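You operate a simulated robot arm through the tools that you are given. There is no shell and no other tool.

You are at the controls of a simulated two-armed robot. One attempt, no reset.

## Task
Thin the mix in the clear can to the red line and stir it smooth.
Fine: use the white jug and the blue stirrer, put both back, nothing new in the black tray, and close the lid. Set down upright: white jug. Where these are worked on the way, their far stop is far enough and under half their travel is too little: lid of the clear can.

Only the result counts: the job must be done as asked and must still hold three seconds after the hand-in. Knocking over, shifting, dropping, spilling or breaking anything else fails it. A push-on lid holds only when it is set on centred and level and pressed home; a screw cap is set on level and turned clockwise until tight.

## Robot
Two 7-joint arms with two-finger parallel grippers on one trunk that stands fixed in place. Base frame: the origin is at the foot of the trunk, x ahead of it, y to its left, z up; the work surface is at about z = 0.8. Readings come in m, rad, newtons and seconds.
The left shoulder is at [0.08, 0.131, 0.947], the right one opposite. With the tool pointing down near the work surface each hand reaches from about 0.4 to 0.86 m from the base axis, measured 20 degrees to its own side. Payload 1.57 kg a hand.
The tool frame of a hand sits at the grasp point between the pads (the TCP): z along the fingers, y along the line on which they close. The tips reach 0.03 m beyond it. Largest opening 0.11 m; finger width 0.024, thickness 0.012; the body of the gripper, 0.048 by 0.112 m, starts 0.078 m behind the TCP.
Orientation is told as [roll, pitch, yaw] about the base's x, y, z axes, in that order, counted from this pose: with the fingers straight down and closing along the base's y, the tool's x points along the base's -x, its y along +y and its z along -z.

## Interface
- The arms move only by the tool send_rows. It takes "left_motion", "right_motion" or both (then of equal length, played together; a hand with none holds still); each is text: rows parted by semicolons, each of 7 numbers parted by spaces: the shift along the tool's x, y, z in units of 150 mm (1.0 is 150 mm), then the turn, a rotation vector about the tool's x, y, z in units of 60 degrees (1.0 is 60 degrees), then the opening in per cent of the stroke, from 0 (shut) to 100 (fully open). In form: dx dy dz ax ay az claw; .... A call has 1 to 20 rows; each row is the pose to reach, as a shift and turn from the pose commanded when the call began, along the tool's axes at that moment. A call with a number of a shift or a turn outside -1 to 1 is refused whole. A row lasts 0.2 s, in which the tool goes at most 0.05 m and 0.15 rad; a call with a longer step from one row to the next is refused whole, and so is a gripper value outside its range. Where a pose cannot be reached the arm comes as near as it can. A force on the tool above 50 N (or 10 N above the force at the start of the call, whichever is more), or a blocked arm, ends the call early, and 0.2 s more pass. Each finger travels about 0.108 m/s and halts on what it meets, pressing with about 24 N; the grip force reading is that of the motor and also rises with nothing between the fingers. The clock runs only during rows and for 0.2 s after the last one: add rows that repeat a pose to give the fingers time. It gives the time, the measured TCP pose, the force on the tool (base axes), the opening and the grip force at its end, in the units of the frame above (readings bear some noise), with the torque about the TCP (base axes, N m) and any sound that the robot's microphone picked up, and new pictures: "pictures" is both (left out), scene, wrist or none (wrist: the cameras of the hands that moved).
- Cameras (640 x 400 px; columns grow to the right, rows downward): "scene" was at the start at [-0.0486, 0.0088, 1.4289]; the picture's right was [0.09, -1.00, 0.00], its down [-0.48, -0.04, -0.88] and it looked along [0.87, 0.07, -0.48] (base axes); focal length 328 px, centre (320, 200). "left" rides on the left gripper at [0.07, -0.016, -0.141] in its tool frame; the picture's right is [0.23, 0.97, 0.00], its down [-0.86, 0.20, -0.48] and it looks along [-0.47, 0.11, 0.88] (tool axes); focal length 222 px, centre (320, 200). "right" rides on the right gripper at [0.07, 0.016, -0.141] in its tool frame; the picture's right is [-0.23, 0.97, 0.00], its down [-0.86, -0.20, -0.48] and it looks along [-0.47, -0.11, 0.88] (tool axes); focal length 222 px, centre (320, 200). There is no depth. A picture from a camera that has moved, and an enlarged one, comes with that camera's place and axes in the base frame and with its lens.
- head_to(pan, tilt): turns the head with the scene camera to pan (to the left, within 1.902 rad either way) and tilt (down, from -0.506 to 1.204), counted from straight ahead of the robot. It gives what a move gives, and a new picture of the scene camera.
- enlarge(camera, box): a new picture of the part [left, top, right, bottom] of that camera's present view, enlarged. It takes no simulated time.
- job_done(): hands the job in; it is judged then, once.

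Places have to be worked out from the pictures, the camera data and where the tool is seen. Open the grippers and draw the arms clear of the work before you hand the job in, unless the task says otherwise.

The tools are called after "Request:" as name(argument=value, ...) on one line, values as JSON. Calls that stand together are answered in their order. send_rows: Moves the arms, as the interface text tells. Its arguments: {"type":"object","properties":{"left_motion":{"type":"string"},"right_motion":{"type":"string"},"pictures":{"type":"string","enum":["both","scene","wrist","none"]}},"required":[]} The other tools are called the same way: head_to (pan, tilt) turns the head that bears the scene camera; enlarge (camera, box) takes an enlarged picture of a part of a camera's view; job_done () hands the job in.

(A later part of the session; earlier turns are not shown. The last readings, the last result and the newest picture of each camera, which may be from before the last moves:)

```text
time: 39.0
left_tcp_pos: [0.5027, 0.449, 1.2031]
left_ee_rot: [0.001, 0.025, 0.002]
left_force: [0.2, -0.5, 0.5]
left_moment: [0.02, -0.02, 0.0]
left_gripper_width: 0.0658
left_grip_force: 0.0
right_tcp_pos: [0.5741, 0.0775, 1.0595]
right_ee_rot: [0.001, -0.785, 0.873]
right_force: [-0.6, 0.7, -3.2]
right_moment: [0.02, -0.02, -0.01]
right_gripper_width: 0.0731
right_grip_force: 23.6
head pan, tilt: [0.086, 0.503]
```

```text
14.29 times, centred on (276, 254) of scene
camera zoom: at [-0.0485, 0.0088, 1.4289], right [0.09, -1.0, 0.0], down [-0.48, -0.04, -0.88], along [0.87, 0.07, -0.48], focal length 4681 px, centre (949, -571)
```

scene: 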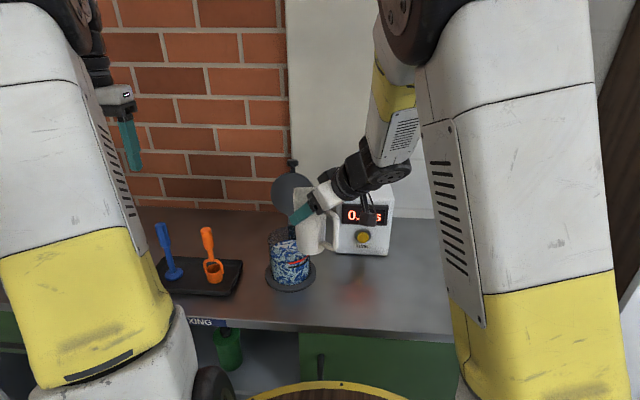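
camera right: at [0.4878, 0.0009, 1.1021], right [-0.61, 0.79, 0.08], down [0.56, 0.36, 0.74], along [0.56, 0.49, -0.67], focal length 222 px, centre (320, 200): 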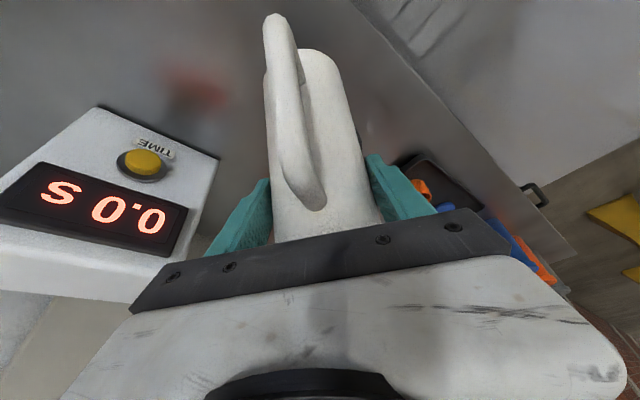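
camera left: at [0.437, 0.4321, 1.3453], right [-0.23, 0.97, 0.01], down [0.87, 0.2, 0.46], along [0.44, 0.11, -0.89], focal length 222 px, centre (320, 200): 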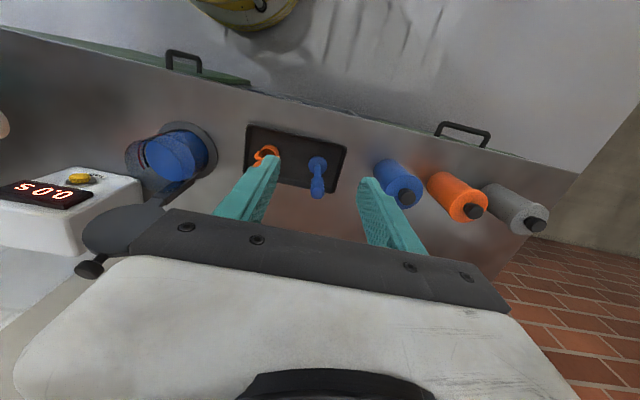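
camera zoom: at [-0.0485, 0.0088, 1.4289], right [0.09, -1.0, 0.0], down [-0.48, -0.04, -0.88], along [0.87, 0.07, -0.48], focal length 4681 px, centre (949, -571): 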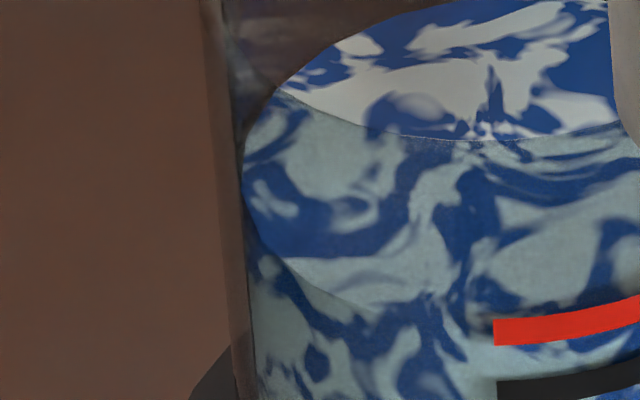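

The front edge of the surface now appears at the red line, but since the line is on the outer wall and the liquid against the inner one, I judge it still about 2–3 mm low. The last pour stopped at 57 degrees, so I go back and tilt to 60.

Request:
send_rows(right_motion="0.088 0 0.088 0 0.117 0 50; 0.176 0 0.176 0 0.233 0 50; 0.25 0 0.25 0 0.333 0 50; 0.313 0 0.313 0 0.417 0 50; 0.24 0 0.306 0 0.533 0 50; 0.18 0 0.309 0 0.633 0 50; 0.148 0 0.277 0 0.75 0 50; 0.109 0 0.238 0 0.867 0 50; 0.084 0 0.213 0 0.95 0 50; 0.075 0 0.204 0 0.975 0 50; 0.066 0 0.196 0 1.0 0 50; 0.066 0 0.196 0 1.0 0 50; 0.066 0 0.196 0 1.0 0 50; 0.066 0 0.196 0 1.0 0 50; 0.066 0 0.196 0 1.0 0 50", pictures="none")

Request:
enlarge(camera="left", box=[125, 115, 175, 165])

Request:
enlarge(camera="left", box=[60, 80, 220, 208])

```text
time: 42.2
left_tcp_pos: [0.5026, 0.4488, 1.2037]
left_ee_rot: [0.001, 0.023, 0.0]
left_force: [-0.2, -0.3, 0.1]
left_moment: [0.02, 0.01, -0.01]
left_gripper_width: 0.0662
left_grip_force: 0.1
right_tcp_pos: [0.582, 0.0887, 1.0324]
right_ee_rot: [0.001, 0.261, 0.872]
right_force: [-0.2, 0.1, -3.6]
right_moment: [0.1, -0.08, -0.02]
right_gripper_width: 0.073
right_grip_force: 24.0
head pan, tilt: [0.086, 0.503]
```

```text
8.00 times, centred on (150, 140) of left
camera zoom: at [0.4371, 0.4319, 1.3453], right [-0.23, 0.97, 0.01], down [0.87, 0.2, 0.46], along [0.44, 0.11, -0.89], focal length 1777 px, centre (1680, 680)
```

zoom: 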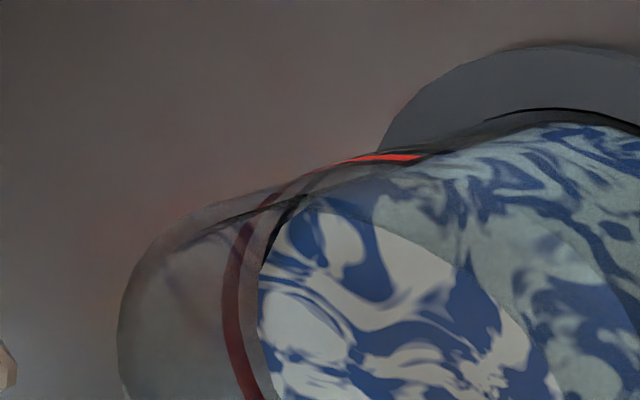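

```text
3.12 times, centred on (140, 144) of left
camera zoom: at [0.4371, 0.4319, 1.3453], right [-0.23, 0.97, 0.01], down [0.87, 0.2, 0.46], along [0.44, 0.11, -0.89], focal length 694 px, centre (882, 375)
```

zoom: 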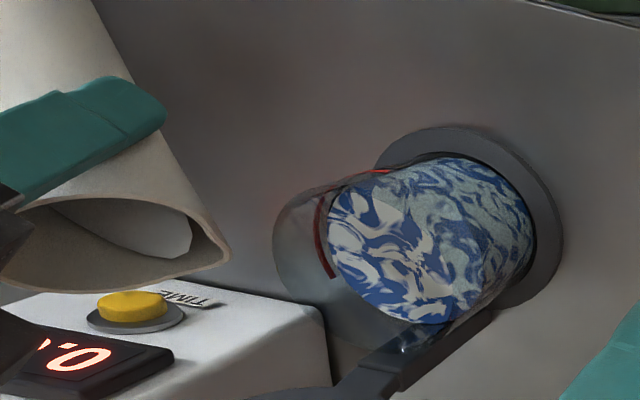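

The level gained about 1.5 mm and is now just under the line. I tilt 2 degrees more for the last bit.

Request:
send_rows(right_motion="0.002 0 -0.007 0 0.017 0 50; 0.0038 0 -0.0142 0 0.033 0 50; 0.0038 0 -0.0142 0 0.033 0 50; 0.0038 0 -0.0142 0 0.033 0 50; 0.0038 0 -0.0142 0 0.033 0 50; 0.0038 0 -0.0142 0 0.033 0 50", pictures="none")

Request:
enlarge(camera="left", box=[125, 115, 175, 165])

```text
time: 43.6
left_tcp_pos: [0.5029, 0.4474, 1.2033]
left_ee_rot: [0.0, 0.025, 0.0]
left_force: [-0.4, 0.8, 0.1]
left_moment: [0.03, -0.03, -0.02]
left_gripper_width: 0.0659
left_grip_force: 0.0
right_tcp_pos: [0.5837, 0.0888, 1.0341]
right_ee_rot: [0.0, 0.297, 0.873]
right_force: [0.1, 0.4, -3.7]
right_moment: [0.12, -0.09, 0.02]
right_gripper_width: 0.0732
right_grip_force: 23.9
head pan, tilt: [0.086, 0.503]
```

```text
8.00 times, centred on (150, 140) of left
camera zoom: at [0.4371, 0.4319, 1.3453], right [-0.23, 0.97, 0.01], down [0.87, 0.2, 0.46], along [0.44, 0.11, -0.89], focal length 1777 px, centre (1680, 680)
```

zoom: 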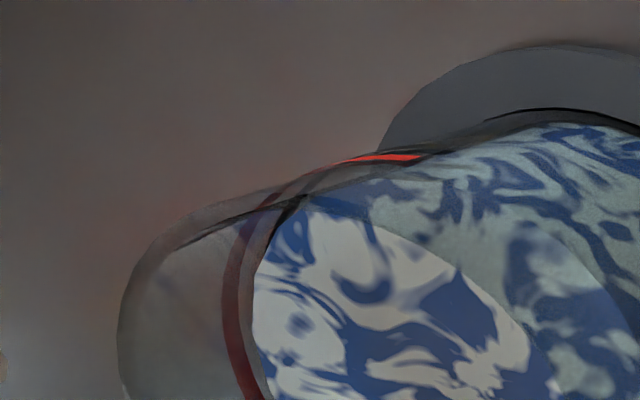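

The surface edge is now where I expect the line's height to be. I bring the jug back upright at the stand-off and check from the scene camera.

Request:
send_rows(right_motion="-0.013 0 0.043 0 -0.1 0 50; -0.026 0 0.086 0 -0.2 0 50; -0.039 0 0.128 0 -0.3 0 50; -0.052 0 0.169 0 -0.4 0 50; -0.03 0 0.153 0 -0.467 0 50; -0.007 0 0.137 0 -0.533 0 50; 0.028 0 0.08 0 -0.6 0 50; 0.064 0 0.019 0 -0.667 0 50; 0.09 0 -0.025 0 -0.75 0 50; 0.117 0 -0.069 0 -0.833 0 50; 0.127 0 -0.1 0 -0.917 0 50; 0.137 0 -0.136 0 -1.0 0 50; 0.137 0 -0.136 0 -1.0 0 50", pictures="none")

Request:
enlarge(camera="scene", box=[266, 240, 286, 268])

Request:
enlarge(camera="scene", box=[275, 235, 305, 265])

```text
time: 46.4
left_tcp_pos: [0.5015, 0.448, 1.204]
left_ee_rot: [0.0, 0.025, 0.001]
left_force: [0.9, 0.1, -0.5]
left_moment: [0.03, 0.02, 0.02]
left_gripper_width: 0.0661
left_grip_force: 0.1
right_tcp_pos: [0.5733, 0.0775, 1.0598]
right_ee_rot: [-0.001, -0.752, 0.871]
right_force: [0.1, -0.2, -3.8]
right_moment: [0.0, -0.03, -0.02]
right_gripper_width: 0.0732
right_grip_force: 23.3
head pan, tilt: [0.086, 0.503]
```

```text
14.29 times, centred on (276, 254) of scene
camera zoom: at [-0.0485, 0.0088, 1.4289], right [0.09, -1.0, 0.0], down [-0.48, -0.04, -0.88], along [0.87, 0.07, -0.48], focal length 4681 px, centre (949, -571)
```

zoom: 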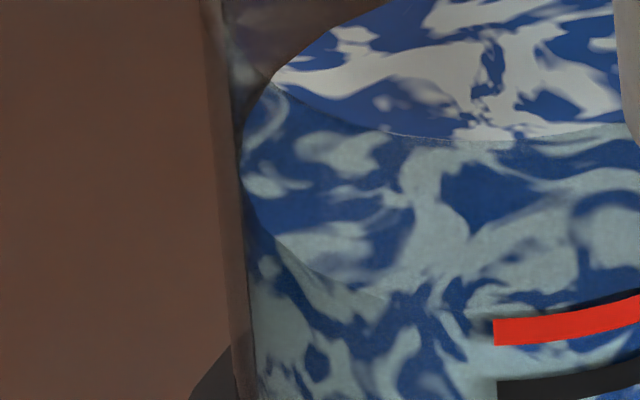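

```text
13.33 times, centred on (290, 250) of scene
camera zoom: at [-0.0485, 0.0088, 1.4289], right [0.09, -1.0, 0.0], down [-0.48, -0.04, -0.88], along [0.87, 0.07, -0.48], focal length 4369 px, centre (720, -467)
```

zoom: 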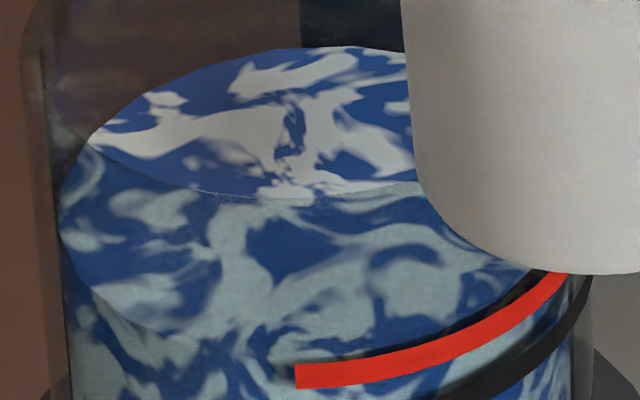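

The surface now sits level with the red line to within about a millimetre, so I stop pouring. I carry the jug back the way it came, level.

Request:
send_rows(right_motion="0.02 -0.04 -0.02 0 -0.033 0 50; 0.09 -0.14 -0.08 0 -0.033 0 50; 0.19 -0.3 -0.17 0 -0.033 0 50; 0.29 -0.46 -0.265 0 -0.033 0 50; 0.39 -0.61 -0.355 0 -0.033 0 50; 0.48 -0.75 -0.435 0 -0.033 0 50; 0.545 -0.85 -0.495 0 -0.033 0 50; 0.578 -0.905 -0.525 0 -0.033 0 50; 0.578 -0.905 -0.525 0 -0.033 0 50")

Request:
enlarge(camera="scene", box=[265, 215, 315, 275])

Request:
enlarge(camera="scene", box=[340, 170, 460, 280])

```text
time: 48.4
left_tcp_pos: [0.5024, 0.4485, 1.2041]
left_ee_rot: [0.001, 0.024, 0.0]
left_force: [1.1, 0.1, 0.4]
left_moment: [-0.04, -0.03, 0.0]
left_gripper_width: 0.0662
left_grip_force: 0.0
right_tcp_pos: [0.6015, -0.1, 1.0581]
right_ee_rot: [0.0, -0.785, 0.873]
right_force: [0.5, -0.1, -2.8]
right_moment: [0.02, -0.01, 0.01]
right_gripper_width: 0.0734
right_grip_force: 24.3
head pan, tilt: [0.086, 0.503]
camera right: at [0.4925, -0.2047, 1.108], right [-0.64, 0.75, 0.16], down [0.32, 0.08, 0.94], along [0.69, 0.66, -0.29], focal length 222 px, centre (320, 200)
```

scene: 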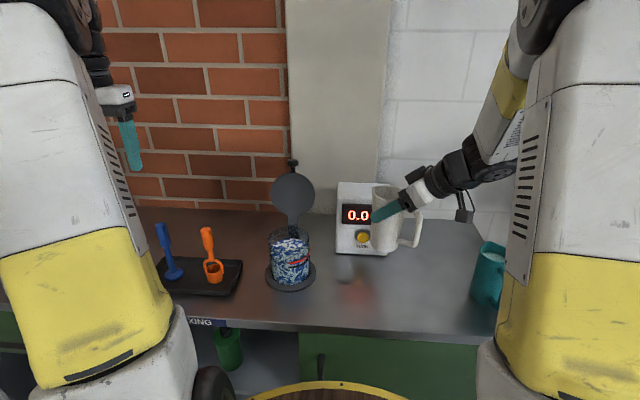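
right: 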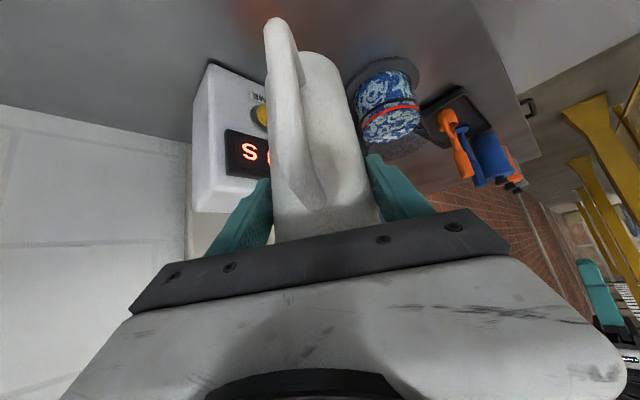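

```text
6.67 times, centred on (290, 245) of scene
camera zoom: at [-0.0485, 0.0088, 1.4289], right [0.09, -1.0, 0.0], down [-0.48, -0.04, -0.88], along [0.87, 0.07, -0.48], focal length 2184 px, centre (520, -100)
```

zoom: 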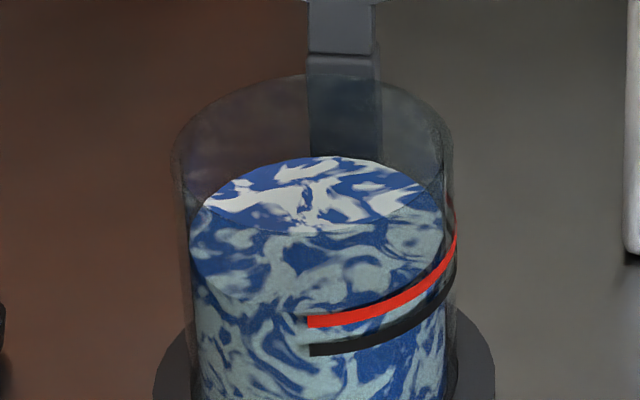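

```text
3.64 times, centred on (400, 225) of scene
camera zoom: at [-0.0485, 0.0088, 1.4289], right [0.09, -1.0, 0.0], down [-0.48, -0.04, -0.88], along [0.87, 0.07, -0.48], focal length 1191 px, centre (29, 109)
```

zoom: 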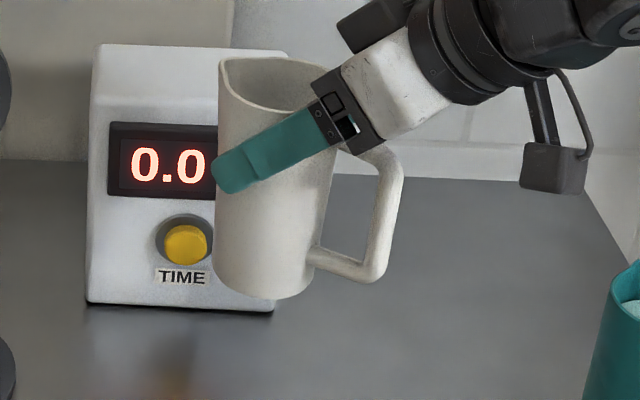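

The jug hangs upright. The right wrist camera also sees the can's marked side, so I check the level there.

Request:
enlarge(camera="right", box=[350, 60, 430, 150])

```text
4.44 times, centred on (390, 105) of right
camera zoom: at [0.4925, -0.2047, 1.108], right [-0.64, 0.75, 0.16], down [0.32, 0.08, 0.94], along [0.69, 0.66, -0.29], focal length 987 px, centre (9, 622)
```

zoom: 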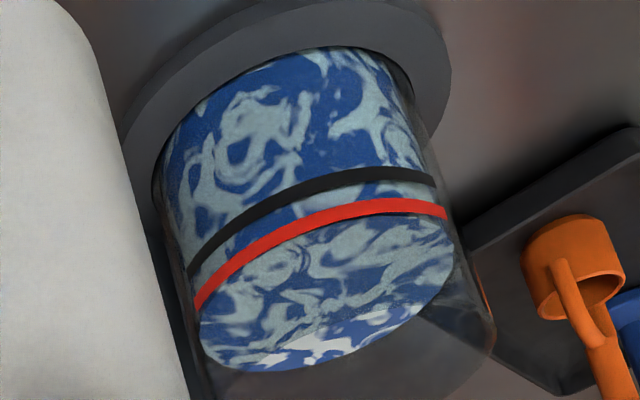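

From this side the surface edge lies right at the red line. Now I turn the jug back to its first direction above its own place.

Request:
send_rows(right_motion="0.03 -0.04 -0.03 0.06 0 0.06 50; 0.07 -0.09 -0.07 0.13 0 0.13 50; 0.12 -0.15 -0.12 0.2 0 0.2 50; 0.165 -0.205 -0.165 0.28 0 0.28 50; 0.21 -0.26 -0.21 0.35 0 0.35 50; 0.26 -0.32 -0.26 0.43 0 0.43 50; 0.3 -0.37 -0.3 0.5 0 0.5 50; 0.34 -0.42 -0.34 0.56 0 0.56 50; 0.35 -0.436 -0.35 0.589 0 0.589 50; 0.35 -0.436 -0.35 0.589 0 0.589 50")

```text
time: 50.6
left_tcp_pos: [0.503, 0.4479, 1.2033]
left_ee_rot: [0.001, 0.024, 0.001]
left_force: [0.0, -0.2, -0.2]
left_moment: [0.04, -0.02, 0.0]
left_gripper_width: 0.0659
left_grip_force: 0.1
right_tcp_pos: [0.6049, -0.1984, 1.0584]
right_ee_rot: [0.001, -0.787, 0.0]
right_force: [0.3, 0.5, -2.9]
right_moment: [-0.01, -0.02, -0.01]
right_gripper_width: 0.0731
right_grip_force: 23.7
head pan, tilt: [0.086, 0.503]
camera right: at [0.4546, -0.1827, 1.1088], right [0.16, 0.97, 0.16], down [0.27, -0.2, 0.94], along [0.95, -0.11, -0.29], focal length 222 px, centre (320, 200)
```

scene: 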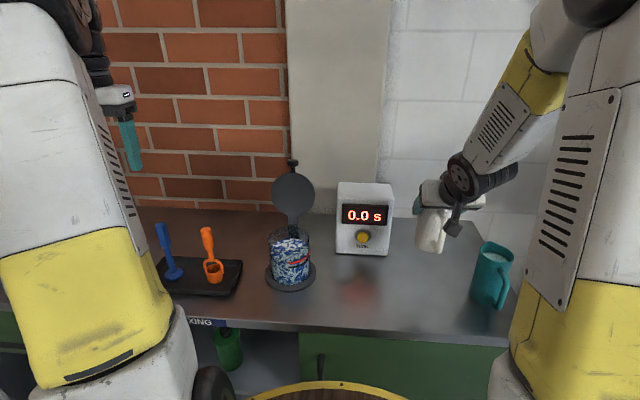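
right: 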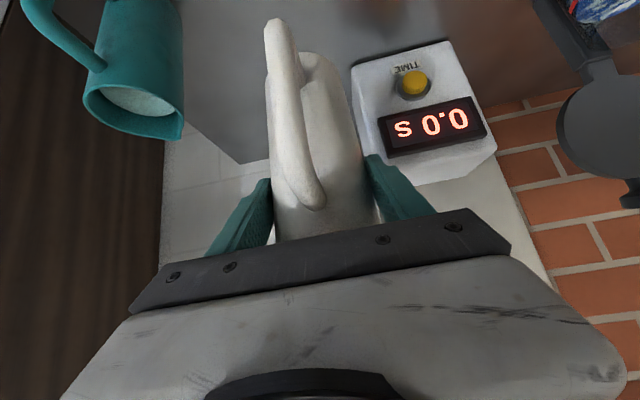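

The jug is back above its own place, in its first orientation. I lower it to about 1 cm above the table.

Request:
send_rows(right_motion="0.08 0 0.08 0 0 0 50; 0.18 0 0.18 0 0 0 50; 0.3 0 0.3 0 0 0 50; 0.42 0 0.42 0 0 0 50; 0.53 0 0.53 0 0 0 50; 0.62 0 0.62 0 0 0 50; 0.665 -0.003 0.665 0 0 0 50; 0.67 -0.003 0.67 0 0 0 50")

Request:
enlarge(camera="scene", box=[390, 210, 530, 320])

```text
time: 52.4
left_tcp_pos: [0.5016, 0.4477, 1.2028]
left_ee_rot: [0.0, 0.023, -0.001]
left_force: [0.1, 0.3, -0.2]
left_moment: [-0.03, 0.02, 0.0]
left_gripper_width: 0.0661
left_grip_force: 0.0
right_tcp_pos: [0.6045, -0.1991, 0.9161]
right_ee_rot: [0.001, -0.785, 0.0]
right_force: [-0.3, 0.0, -3.0]
right_moment: [-0.03, -0.03, 0.0]
right_gripper_width: 0.073
right_grip_force: 23.3
head pan, tilt: [0.086, 0.503]
camera right: at [0.4544, -0.1836, 0.9661], right [0.16, 0.97, 0.16], down [0.27, -0.2, 0.94], along [0.95, -0.11, -0.29], focal length 222 px, centre (320, 200)
```

scene: 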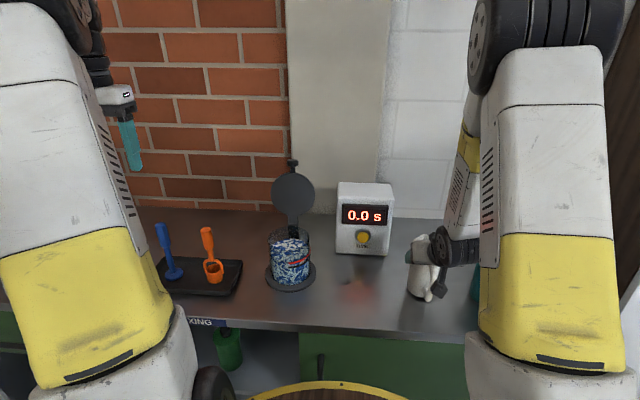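
right: 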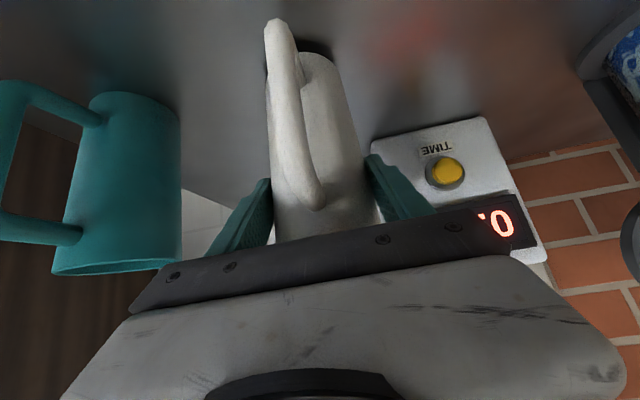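

```text
3.64 times, centred on (460, 265) of scene
camera zoom: at [-0.0485, 0.0088, 1.4289], right [0.09, -1.0, 0.0], down [-0.48, -0.04, -0.88], along [0.87, 0.07, -0.48], focal length 1191 px, centre (-189, -36)
```

zoom: 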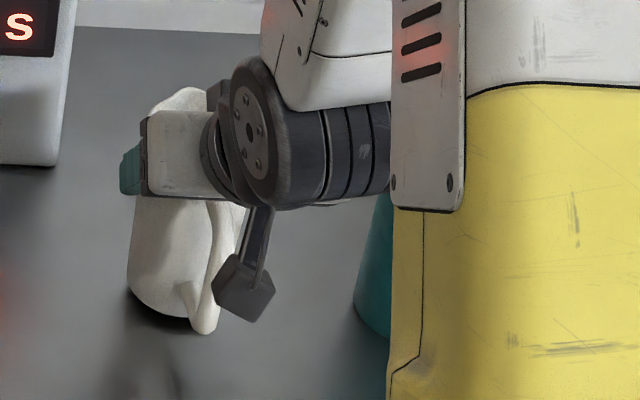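

About 1 cm remains. I lower slowly until the table takes the weight.

Request:
send_rows(right_motion="0.02 0 0.02 0 0 0 50; 0.035 0 0.035 0 0 0 50; 0.045 0 0.045 0 0 0 50; 0.052 0 0.052 0 0 0 50; 0.055 0 0.055 0 0 0 50; 0.055 0 0.055 0 0 0 50")

```text
time: 53.8
left_tcp_pos: [0.5016, 0.4481, 1.2031]
left_ee_rot: [-0.001, 0.025, 0.0]
left_force: [0.0, 0.1, -0.8]
left_moment: [0.0, -0.01, 0.0]
left_gripper_width: 0.0658
left_grip_force: 0.0
right_tcp_pos: [0.6047, -0.2, 0.9041]
right_ee_rot: [0.0, -0.79, 0.0]
right_force: [5.6, -0.5, 15.2]
right_moment: [-0.01, -0.25, -0.03]
right_gripper_width: 0.0731
right_grip_force: 23.8
head pan, tilt: [0.086, 0.503]
camera right: at [0.4553, -0.1834, 0.955], right [0.16, 0.97, 0.16], down [0.26, -0.2, 0.94], along [0.95, -0.11, -0.29], focal length 222 px, centre (320, 200)
```

scene: 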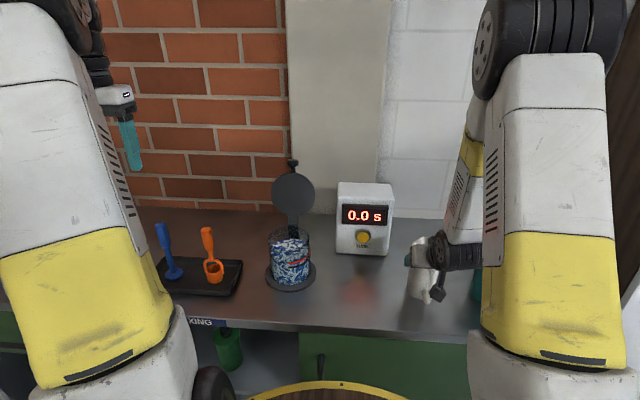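
right: 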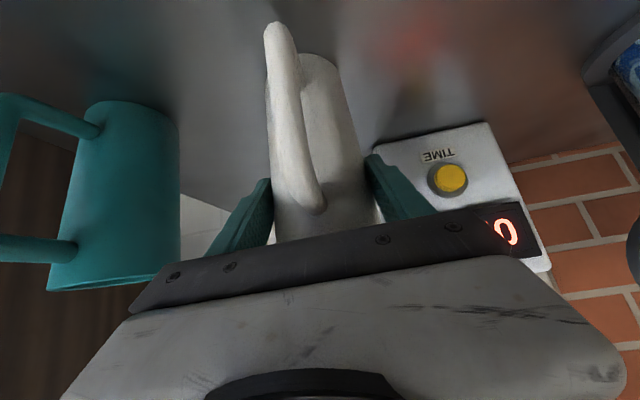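

The jug stands on the table. I ease the pressure, open the fingers and back straight out along them.

Request:
send_rows(right_motion="-0.006 0 -0.006 0 0 0 55; -0.006 0 -0.006 0 0 0 68; -0.006 0 -0.006 0 0 0 80; -0.006 0 -0.006 0 0 0 100; -0.006 0 -0.006 0 0 0 100; -0.006 0 -0.006 0 0 0 100; -0.006 0 -0.15 0 0 0 100; -0.006 0 -0.35 0 0 0 100; -0.006 0 -0.55 0 0 0 100; -0.006 0 -0.66 0 0 0 100")

Request:
enlarge(camera="scene", box=[390, 210, 530, 320])

```text
time: 56.0
left_tcp_pos: [0.5032, 0.4481, 1.2029]
left_ee_rot: [0.001, 0.024, 0.0]
left_force: [0.0, -0.9, -0.1]
left_moment: [0.0, 0.02, 0.03]
left_gripper_width: 0.0659
left_grip_force: 0.1
right_tcp_pos: [0.5354, -0.1986, 0.9744]
right_ee_rot: [0.0, -0.785, 0.0]
right_force: [0.0, 0.2, -0.6]
right_moment: [-0.01, 0.01, 0.0]
right_gripper_width: 0.1098
right_grip_force: 0.0
head pan, tilt: [0.086, 0.503]
camera right: at [0.385, -0.1831, 1.0251], right [0.16, 0.97, 0.16], down [0.27, -0.2, 0.94], along [0.95, -0.11, -0.29], focal length 222 px, centre (320, 200)
```

scene: 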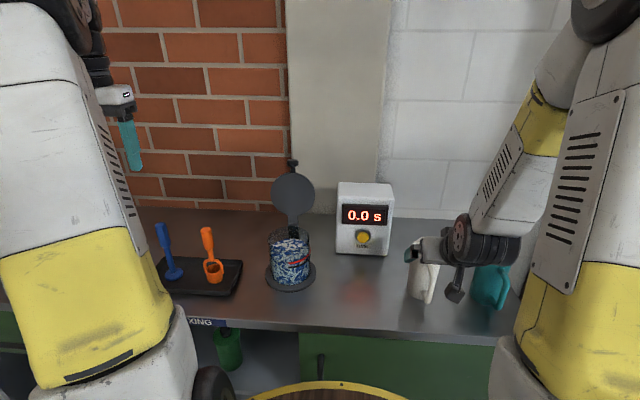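
right: 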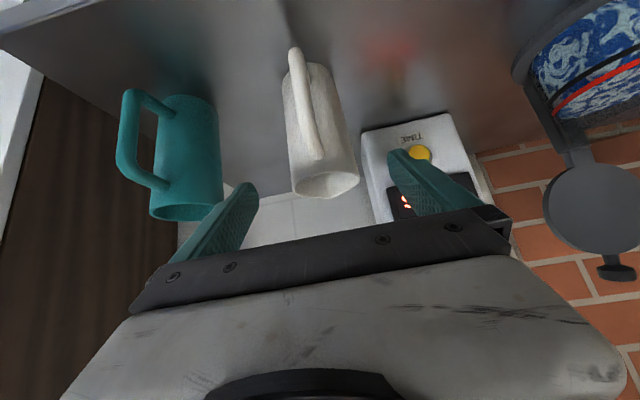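

```text
3.64 times, centred on (460, 265) of scene
camera zoom: at [-0.0483, 0.0088, 1.4289], right [0.09, -1.0, 0.0], down [-0.48, -0.04, -0.88], along [0.87, 0.07, -0.48], focal length 1191 px, centre (-189, -36)
```

zoom: 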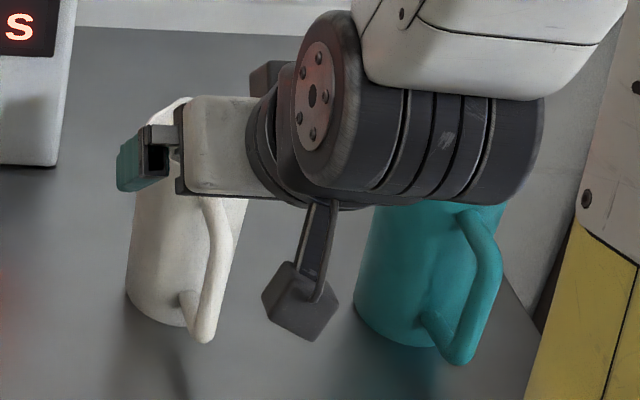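

The white jug stands on its old spot and the hand is clear. I raise the right hand and turn it back to its resting attitude, well away from the work.

Request:
send_rows(right_motion="-0.15 0 -0.18 0 0 0 100; -0.3 0 -0.37 0 0 0 100; -0.45 -0.03 -0.56 0 0.08 0 100; -0.44 -0.08 -0.65 0 0.18 0 100; -0.4 -0.14 -0.74 0 0.29 0 100; -0.36 -0.2 -0.82 0 0.41 0 100; -0.32 -0.26 -0.9 0 0.53 0 100; -0.28 -0.3 -0.94 0 0.64 0 100; -0.259 -0.33 -0.966 0 0.75 0 100; -0.259 -0.33 -0.966 0 0.75 0 100")

```text
time: 58.2
left_tcp_pos: [0.5023, 0.4468, 1.2042]
left_ee_rot: [0.002, 0.023, -0.001]
left_force: [0.8, -0.6, 0.4]
left_moment: [0.05, 0.01, 0.0]
left_gripper_width: 0.0659
left_grip_force: 0.1
right_tcp_pos: [0.461, -0.2518, 1.1051]
right_ee_rot: [0.0, 0.0, -0.001]
right_force: [-0.7, -0.1, -0.2]
right_moment: [0.05, 0.01, 0.02]
right_gripper_width: 0.11
right_grip_force: 0.1
right hand out of reach, approached as far as the arm can: row 3, 4, 6, 7
head pan, tilt: [0.086, 0.503]
camera right: at [0.3897, -0.2349, 1.2463], right [0.23, 0.97, 0.0], down [0.86, -0.2, 0.48], along [0.47, -0.11, -0.88], focal length 222 px, centre (320, 200)
```

scene: 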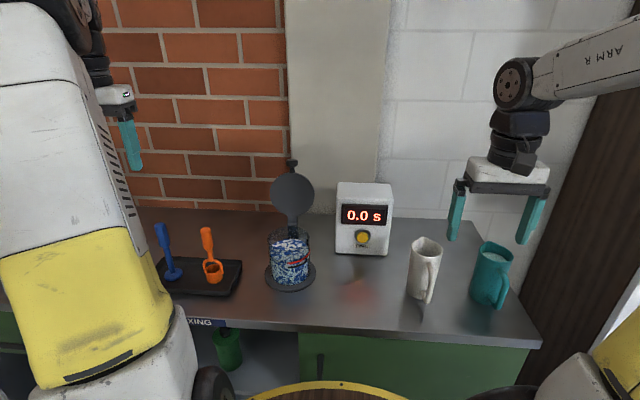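
right: 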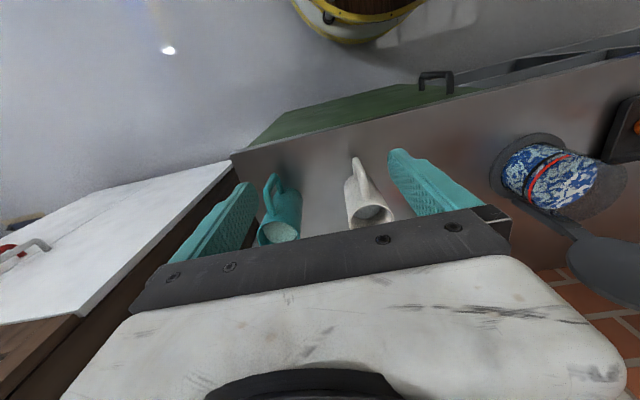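

The right hand is clear. Now the left hand goes over the blue stirrer for a closer look before gripping.

Request:
send_rows(left_motion="-0.17 0.035 0.2 0 -0.023 0 60; -0.34 0.07 0.4 0 -0.023 0 60; -0.51 0.11 0.6 0 -0.023 0 60; -0.687 0.147 0.81 0 -0.023 0 60; -0.687 0.147 0.81 0 -0.023 0 60")

Request:
enlarge(camera="left", box=[220, 80, 420, 240])

Request:
enlarge(camera="scene", box=[130, 180, 250, 300])

```text
time: 59.4
left_tcp_pos: [0.6018, 0.4718, 1.0794]
left_ee_rot: [0.001, 0.0, 0.001]
left_force: [0.2, -0.1, 0.3]
left_moment: [-0.03, 0.0, 0.03]
left_gripper_width: 0.0658
left_grip_force: 0.1
right_tcp_pos: [0.4613, -0.2493, 1.1056]
right_ee_rot: [0.0, -0.002, 0.001]
right_force: [-0.3, 0.1, 0.0]
right_moment: [0.0, 0.03, 0.02]
right_gripper_width: 0.1101
right_grip_force: 0.2
head pan, tilt: [0.086, 0.503]
camera left: at [0.5333, 0.4545, 1.2195], right [-0.23, 0.97, 0.0], down [0.85, 0.2, 0.48], along [0.47, 0.11, -0.88], focal length 222 px, centre (320, 200)
```

scene: 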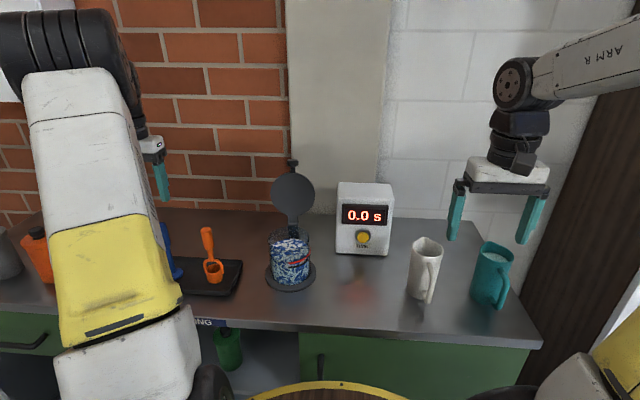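
left: 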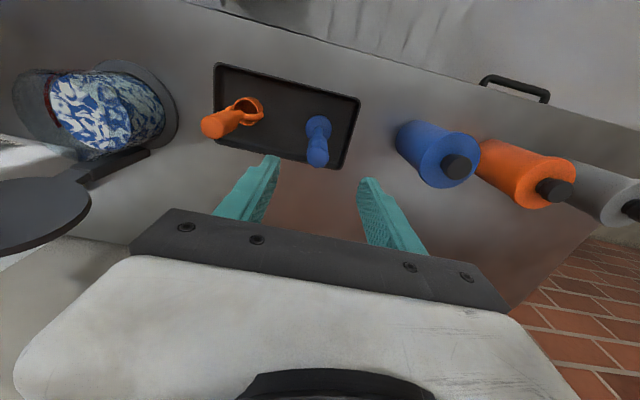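

```text
2.50 times, centred on (320, 160) of left
camera zoom: at [0.5333, 0.4545, 1.2195], right [-0.23, 0.97, 0.0], down [0.85, 0.2, 0.48], along [0.47, 0.11, -0.88], focal length 555 px, centre (320, 300)
```

zoom: 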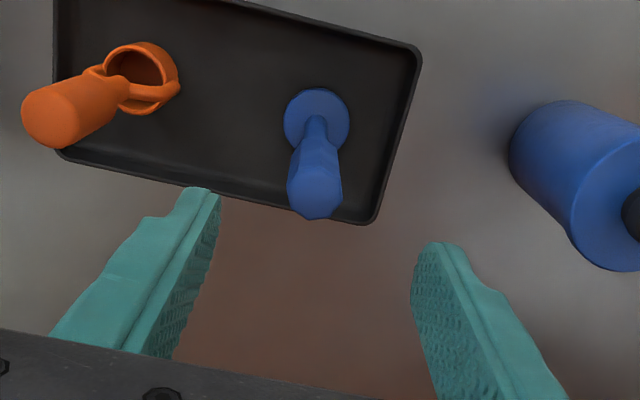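

```text
3.33 times, centred on (190, 240) of scene
camera zoom: at [-0.0486, 0.0088, 1.4289], right [0.09, -1.0, 0.0], down [-0.48, -0.04, -0.88], along [0.87, 0.07, -0.48], focal length 1092 px, centre (753, 67)
```

zoom: 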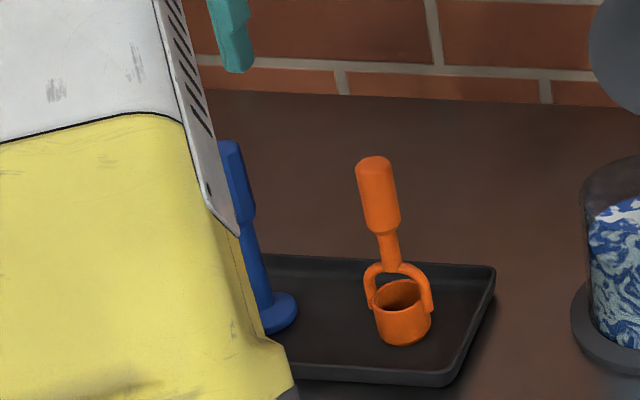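

The stirrer's axis reads at about (0.611, 0.4705) with the top of its handle near z = 0.978. I come down around the handle, high up, and close.

Request:
send_rows(left_motion="-0.061 -0.009 0.2 0 0 0 60; -0.061 -0.009 0.45 0 0 0 60; -0.061 -0.009 0.65 0 0 0 60; -0.061 -0.009 0.763 0 0 0 60; -0.061 -0.009 0.763 0 0 0 45; -0.061 -0.009 0.763 0 0 0 30; -0.061 -0.009 0.763 0 0 0 15; -0.061 -0.009 0.763 0 0 0 10; -0.061 -0.009 0.763 0 0 0 10")

Request:
enlarge(camera="left", box=[220, 80, 420, 240])

```text
time: 61.4
left_tcp_pos: [0.613, 0.469, 0.9649]
left_ee_rot: [0.001, 0.001, -0.002]
left_force: [0.7, -0.5, 0.0]
left_moment: [-0.09, -0.01, -0.02]
left_gripper_width: 0.0252
left_grip_force: 24.8
right_tcp_pos: [0.4615, -0.2491, 1.1041]
right_ee_rot: [0.0, -0.002, 0.0]
right_force: [0.0, 0.5, 0.1]
right_moment: [-0.01, -0.03, 0.01]
right_gripper_width: 0.1099
right_grip_force: 0.1
head pan, tilt: [0.086, 0.503]
camera left: at [0.5438, 0.4531, 1.1056], right [-0.23, 0.97, 0.0], down [0.85, 0.2, 0.48], along [0.47, 0.11, -0.88], focal length 222 px, centre (320, 200)
```

scene: 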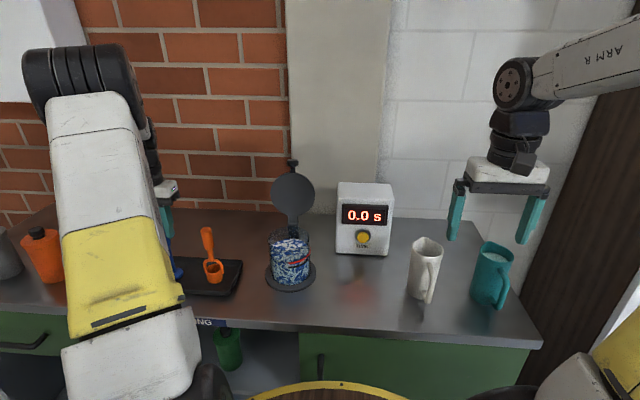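
left: 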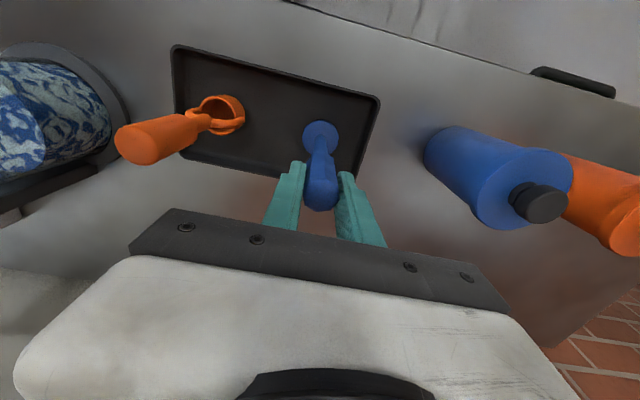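

```text
2.50 times, centred on (320, 160) of left
camera zoom: at [0.5438, 0.4531, 1.1056], right [-0.23, 0.97, 0.0], down [0.85, 0.2, 0.48], along [0.47, 0.11, -0.88], focal length 555 px, centre (320, 300)
```

zoom: 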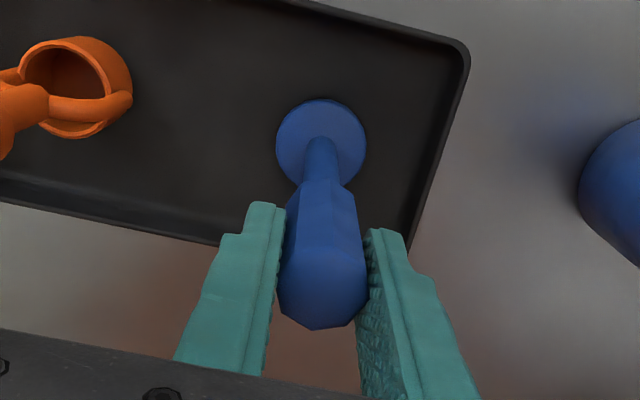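

The handle is held (width 0.025). I lift the stirrer straight up out of the tray.

Request:
send_rows(left_motion="0 0 -0.05 0 0 0 10; 0 0 -0.2 0 0 0 10; 0 0 -0.4 0 0 0 10; 0 0 -0.6 0 0 0 10; 0 0 -0.8 0 0 0 10; 0 0 -0.97 0 0 0 10; 0 0 -0.97 0 0 0 10")

```text
time: 63.0
left_tcp_pos: [0.6128, 0.469, 1.1105]
left_ee_rot: [0.0, -0.001, -0.001]
left_force: [0.0, -0.3, -1.8]
left_moment: [0.08, 0.01, 0.0]
left_gripper_width: 0.0252
left_grip_force: 24.1
right_tcp_pos: [0.4604, -0.25, 1.1044]
right_ee_rot: [0.0, 0.001, -0.001]
right_force: [-0.5, 0.7, 0.4]
right_moment: [-0.05, 0.0, -0.02]
right_gripper_width: 0.1098
right_grip_force: 0.1
head pan, tilt: [0.086, 0.503]
camera left: at [0.5437, 0.4529, 1.2522], right [-0.23, 0.97, 0.0], down [0.85, 0.2, 0.48], along [0.47, 0.11, -0.88], focal length 222 px, centre (320, 200)
```

scene: 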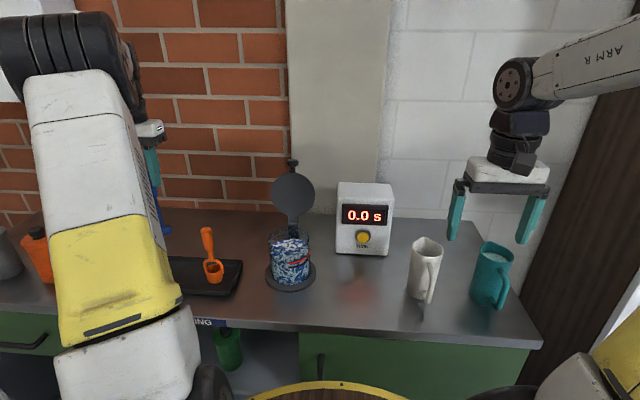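
left: 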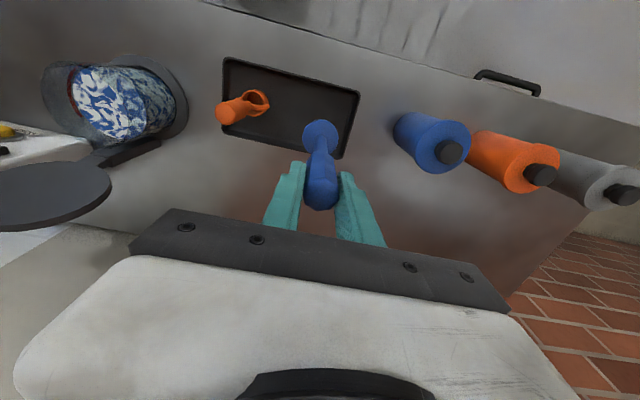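

The stirrer hangs straight. I raise it more and carry it towards the can, passing above the orange tool.

Request:
send_rows(left_motion="0 0 -0.25 0 0 0 10; 0 0 -0.5 0 0 0 10; -0.02 -0.2 -0.533 0 0 0 10; -0.04 -0.45 -0.533 0 0 0 10; -0.06 -0.72 -0.533 0 0 0 10; -0.08 -1.0 -0.533 0 0 0 10", pictures="none")

Request:
send_rows(left_motion="-0.02 -0.25 0 0 0 0 10; -0.04 -0.5 0 0 0 0 10; -0.06 -0.75 0 0 0 0 10; -0.06 -0.95 0 0 0 0 10; -0.06 -1.0 0 0 0 0 10")

```text
time: 64.4
left_tcp_pos: [0.6247, 0.3179, 1.1892]
left_ee_rot: [-0.001, -0.002, 0.003]
left_force: [0.8, 0.6, -1.5]
left_moment: [0.09, -0.03, 0.02]
left_gripper_width: 0.0255
left_grip_force: 24.5
right_tcp_pos: [0.4619, -0.248, 1.1048]
right_ee_rot: [0.0, 0.0, -0.001]
right_force: [-0.1, -0.7, 0.0]
right_moment: [-0.05, -0.01, -0.03]
right_gripper_width: 0.1098
right_grip_force: 0.1
head pan, tilt: [0.086, 0.503]
```

```text
time: 65.6
left_tcp_pos: [0.6333, 0.1683, 1.1908]
left_ee_rot: [-0.001, 0.0, 0.001]
left_force: [-0.9, -0.4, -0.8]
left_moment: [0.13, 0.02, 0.01]
left_gripper_width: 0.0249
left_grip_force: 24.2
right_tcp_pos: [0.4617, -0.2499, 1.1048]
right_ee_rot: [0.0, -0.001, 0.0]
right_force: [1.5, 0.1, -0.7]
right_moment: [-0.02, -0.01, 0.01]
right_gripper_width: 0.1102
right_grip_force: 0.1
head pan, tilt: [0.086, 0.503]
camera left: at [0.5648, 0.1527, 1.3312], right [-0.23, 0.97, 0.0], down [0.85, 0.2, 0.48], along [0.47, 0.11, -0.88], focal length 222 px, centre (320, 200)
```

scene: 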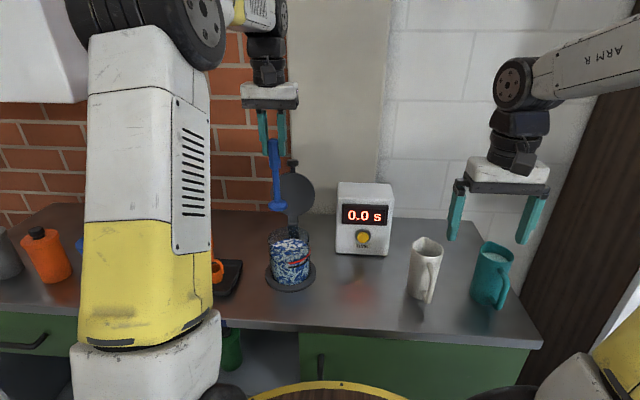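
left: 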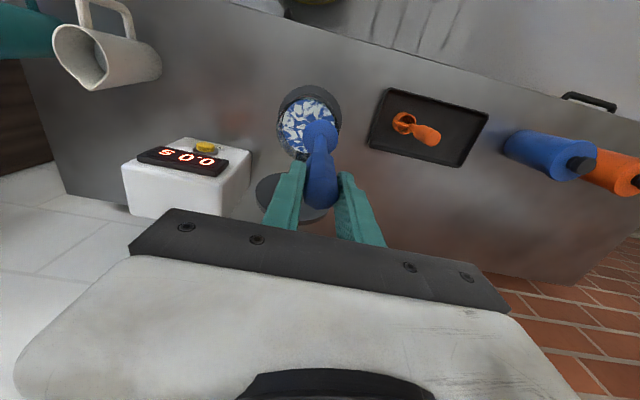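

The stirrer is near the can. I enlarge both views to see where its disc sits relative to the rim.

Request:
enlarge(camera="left", box=[240, 70, 400, 220])

Request:
enlarge(camera="scene", box=[235, 120, 345, 300])

```text
2.67 times, centred on (320, 145) of left
camera zoom: at [0.5648, 0.1527, 1.3312], right [-0.23, 0.97, 0.0], down [0.85, 0.2, 0.48], along [0.47, 0.11, -0.88], focal length 592 px, centre (320, 347)
```

zoom: 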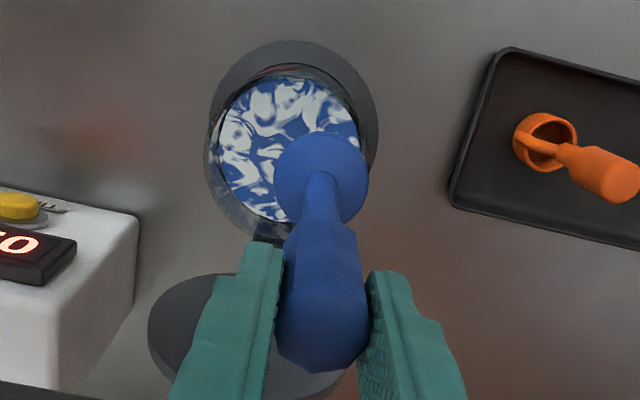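

```text
2.22 times, centred on (290, 210) of scene
camera zoom: at [-0.0485, 0.0088, 1.4289], right [0.09, -1.0, 0.0], down [-0.48, -0.04, -0.88], along [0.87, 0.07, -0.48], focal length 728 px, centre (387, 178)
```

zoom: 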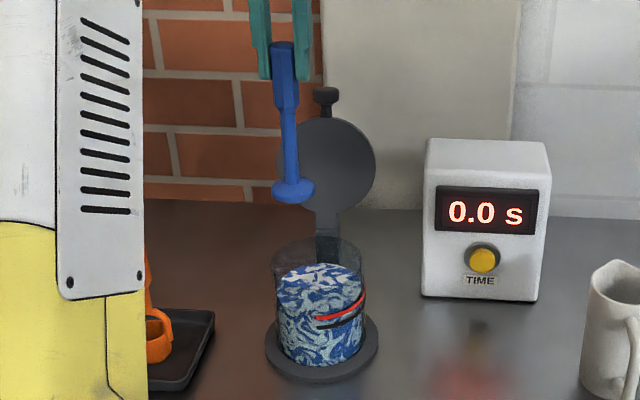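

The disc hangs right under the hand at about (0.631, 0.170). I centre it on the can at (0.634, 0.149) and lower it.

Request:
send_rows(left_motion="0 -0.07 0 0 0 0 10; -0.005 -0.129 0 0 0 0 10; -0.005 -0.129 0.2 0 0 0 10; -0.005 -0.129 0.4 0 0 0 10; -0.005 -0.129 0.6 0 0 0 10; -0.005 -0.129 0.75 0 0 0 10; -0.005 -0.129 0.75 0 0 0 10")

Request:
enlarge(camera="scene", box=[235, 120, 345, 300])

Request:
enlarge(camera="left", box=[240, 70, 400, 220])

```text
time: 67.2
left_tcp_pos: [0.6337, 0.1513, 1.0779]
left_ee_rot: [0.0, 0.0, -0.001]
left_force: [0.7, -1.0, -1.2]
left_moment: [-0.06, 0.01, 0.0]
left_gripper_width: 0.0251
left_grip_force: 23.4
right_tcp_pos: [0.461, -0.2496, 1.1044]
right_ee_rot: [0.0, -0.003, 0.001]
right_force: [0.8, -0.6, -0.2]
right_moment: [-0.01, -0.04, 0.0]
right_gripper_width: 0.1098
right_grip_force: 0.0
head pan, tilt: [0.086, 0.503]
camera left: at [0.565, 0.1342, 1.2179], right [-0.23, 0.97, 0.0], down [0.85, 0.2, 0.48], along [0.47, 0.11, -0.88], focal length 222 px, centre (320, 200)
```

scene: 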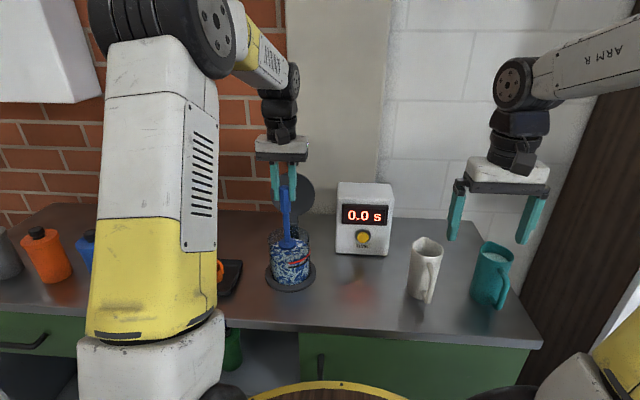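
left: 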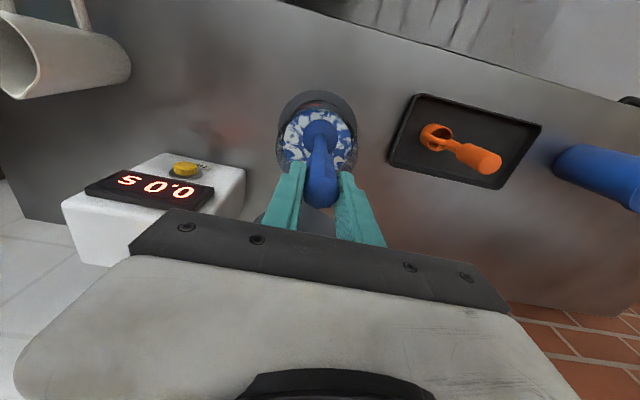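

```text
2.22 times, centred on (290, 210) of scene
camera zoom: at [-0.0485, 0.0087, 1.4289], right [0.09, -1.0, 0.0], down [-0.48, -0.04, -0.88], along [0.87, 0.07, -0.48], focal length 728 px, centre (387, 178)
```

zoom: 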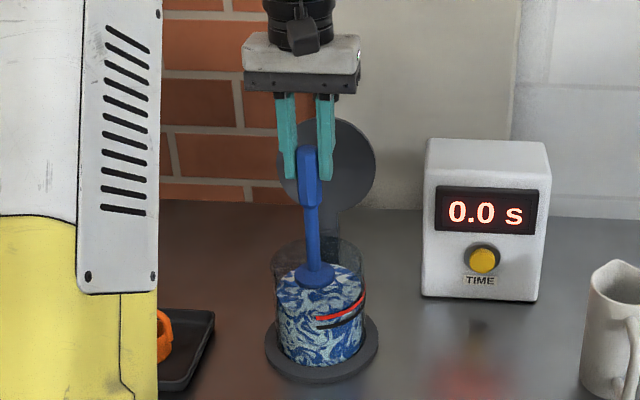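

```text
2.67 times, centred on (320, 145) of left
camera zoom: at [0.565, 0.1342, 1.2179], right [-0.23, 0.97, 0.0], down [0.85, 0.2, 0.48], along [0.47, 0.11, -0.88], focal length 592 px, centre (320, 347)
```

zoom: 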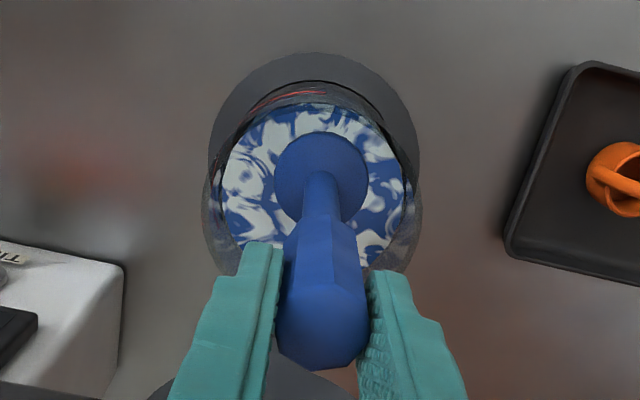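

The disc is well centred over the mix. I lower it in to about 2 cm off the can floor.

Request:
send_rows(left_motion="0 -0.008 0.15 0 0 0 10; 0 -0.008 0.3 0 0 0 10; 0 -0.008 0.45 0 0 0 10; 0 -0.008 0.56 0 0 0 10; 0 -0.008 0.58 0 0 0 10")

Request:
enlarge(camera="scene", box=[235, 140, 345, 300])

```text
time: 68.4
left_tcp_pos: [0.6323, 0.1486, 0.9907]
left_ee_rot: [0.001, -0.001, 0.001]
left_force: [0.6, -1.1, -0.5]
left_moment: [-0.06, 0.01, 0.01]
left_gripper_width: 0.0253
left_grip_force: 24.0
right_tcp_pos: [0.4604, -0.2494, 1.1066]
right_ee_rot: [0.001, -0.003, 0.0]
right_force: [-0.1, 0.3, 0.2]
right_moment: [0.01, -0.01, 0.03]
right_gripper_width: 0.1099
right_grip_force: 0.1
head pan, tilt: [0.086, 0.503]
camera left: at [0.5643, 0.1325, 1.1316], right [-0.23, 0.97, 0.0], down [0.85, 0.2, 0.48], along [0.47, 0.11, -0.88], focal length 222 px, centre (320, 200)
```

scene: 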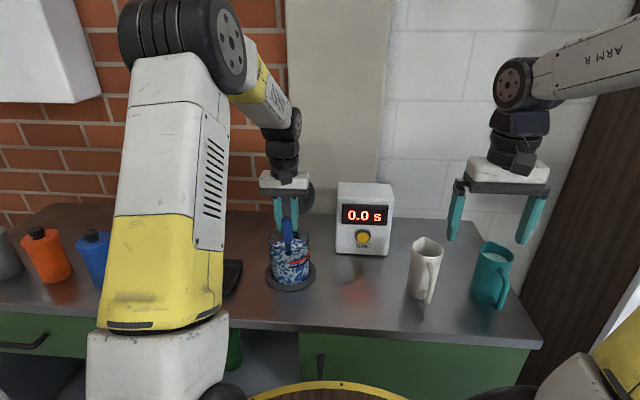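
left: 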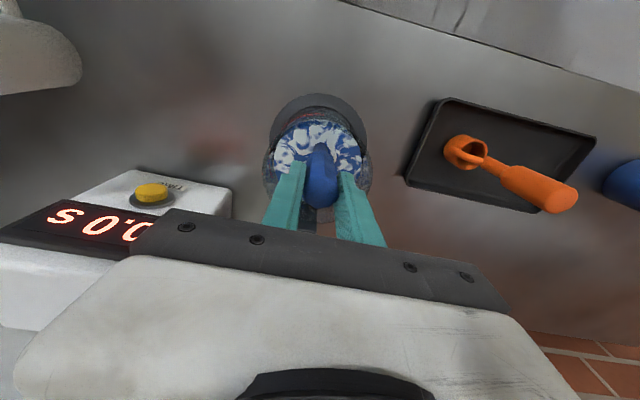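

```text
2.50 times, centred on (290, 220) of scene
camera zoom: at [-0.0485, 0.0087, 1.4289], right [0.09, -1.0, 0.0], down [-0.48, -0.04, -0.88], along [0.87, 0.07, -0.48], focal length 819 px, centre (395, 150)
```

zoom: 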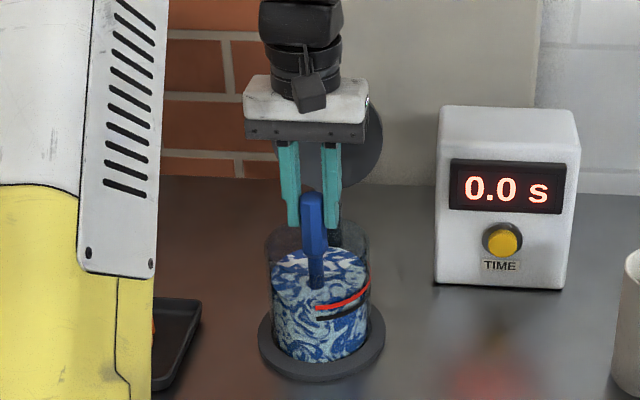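

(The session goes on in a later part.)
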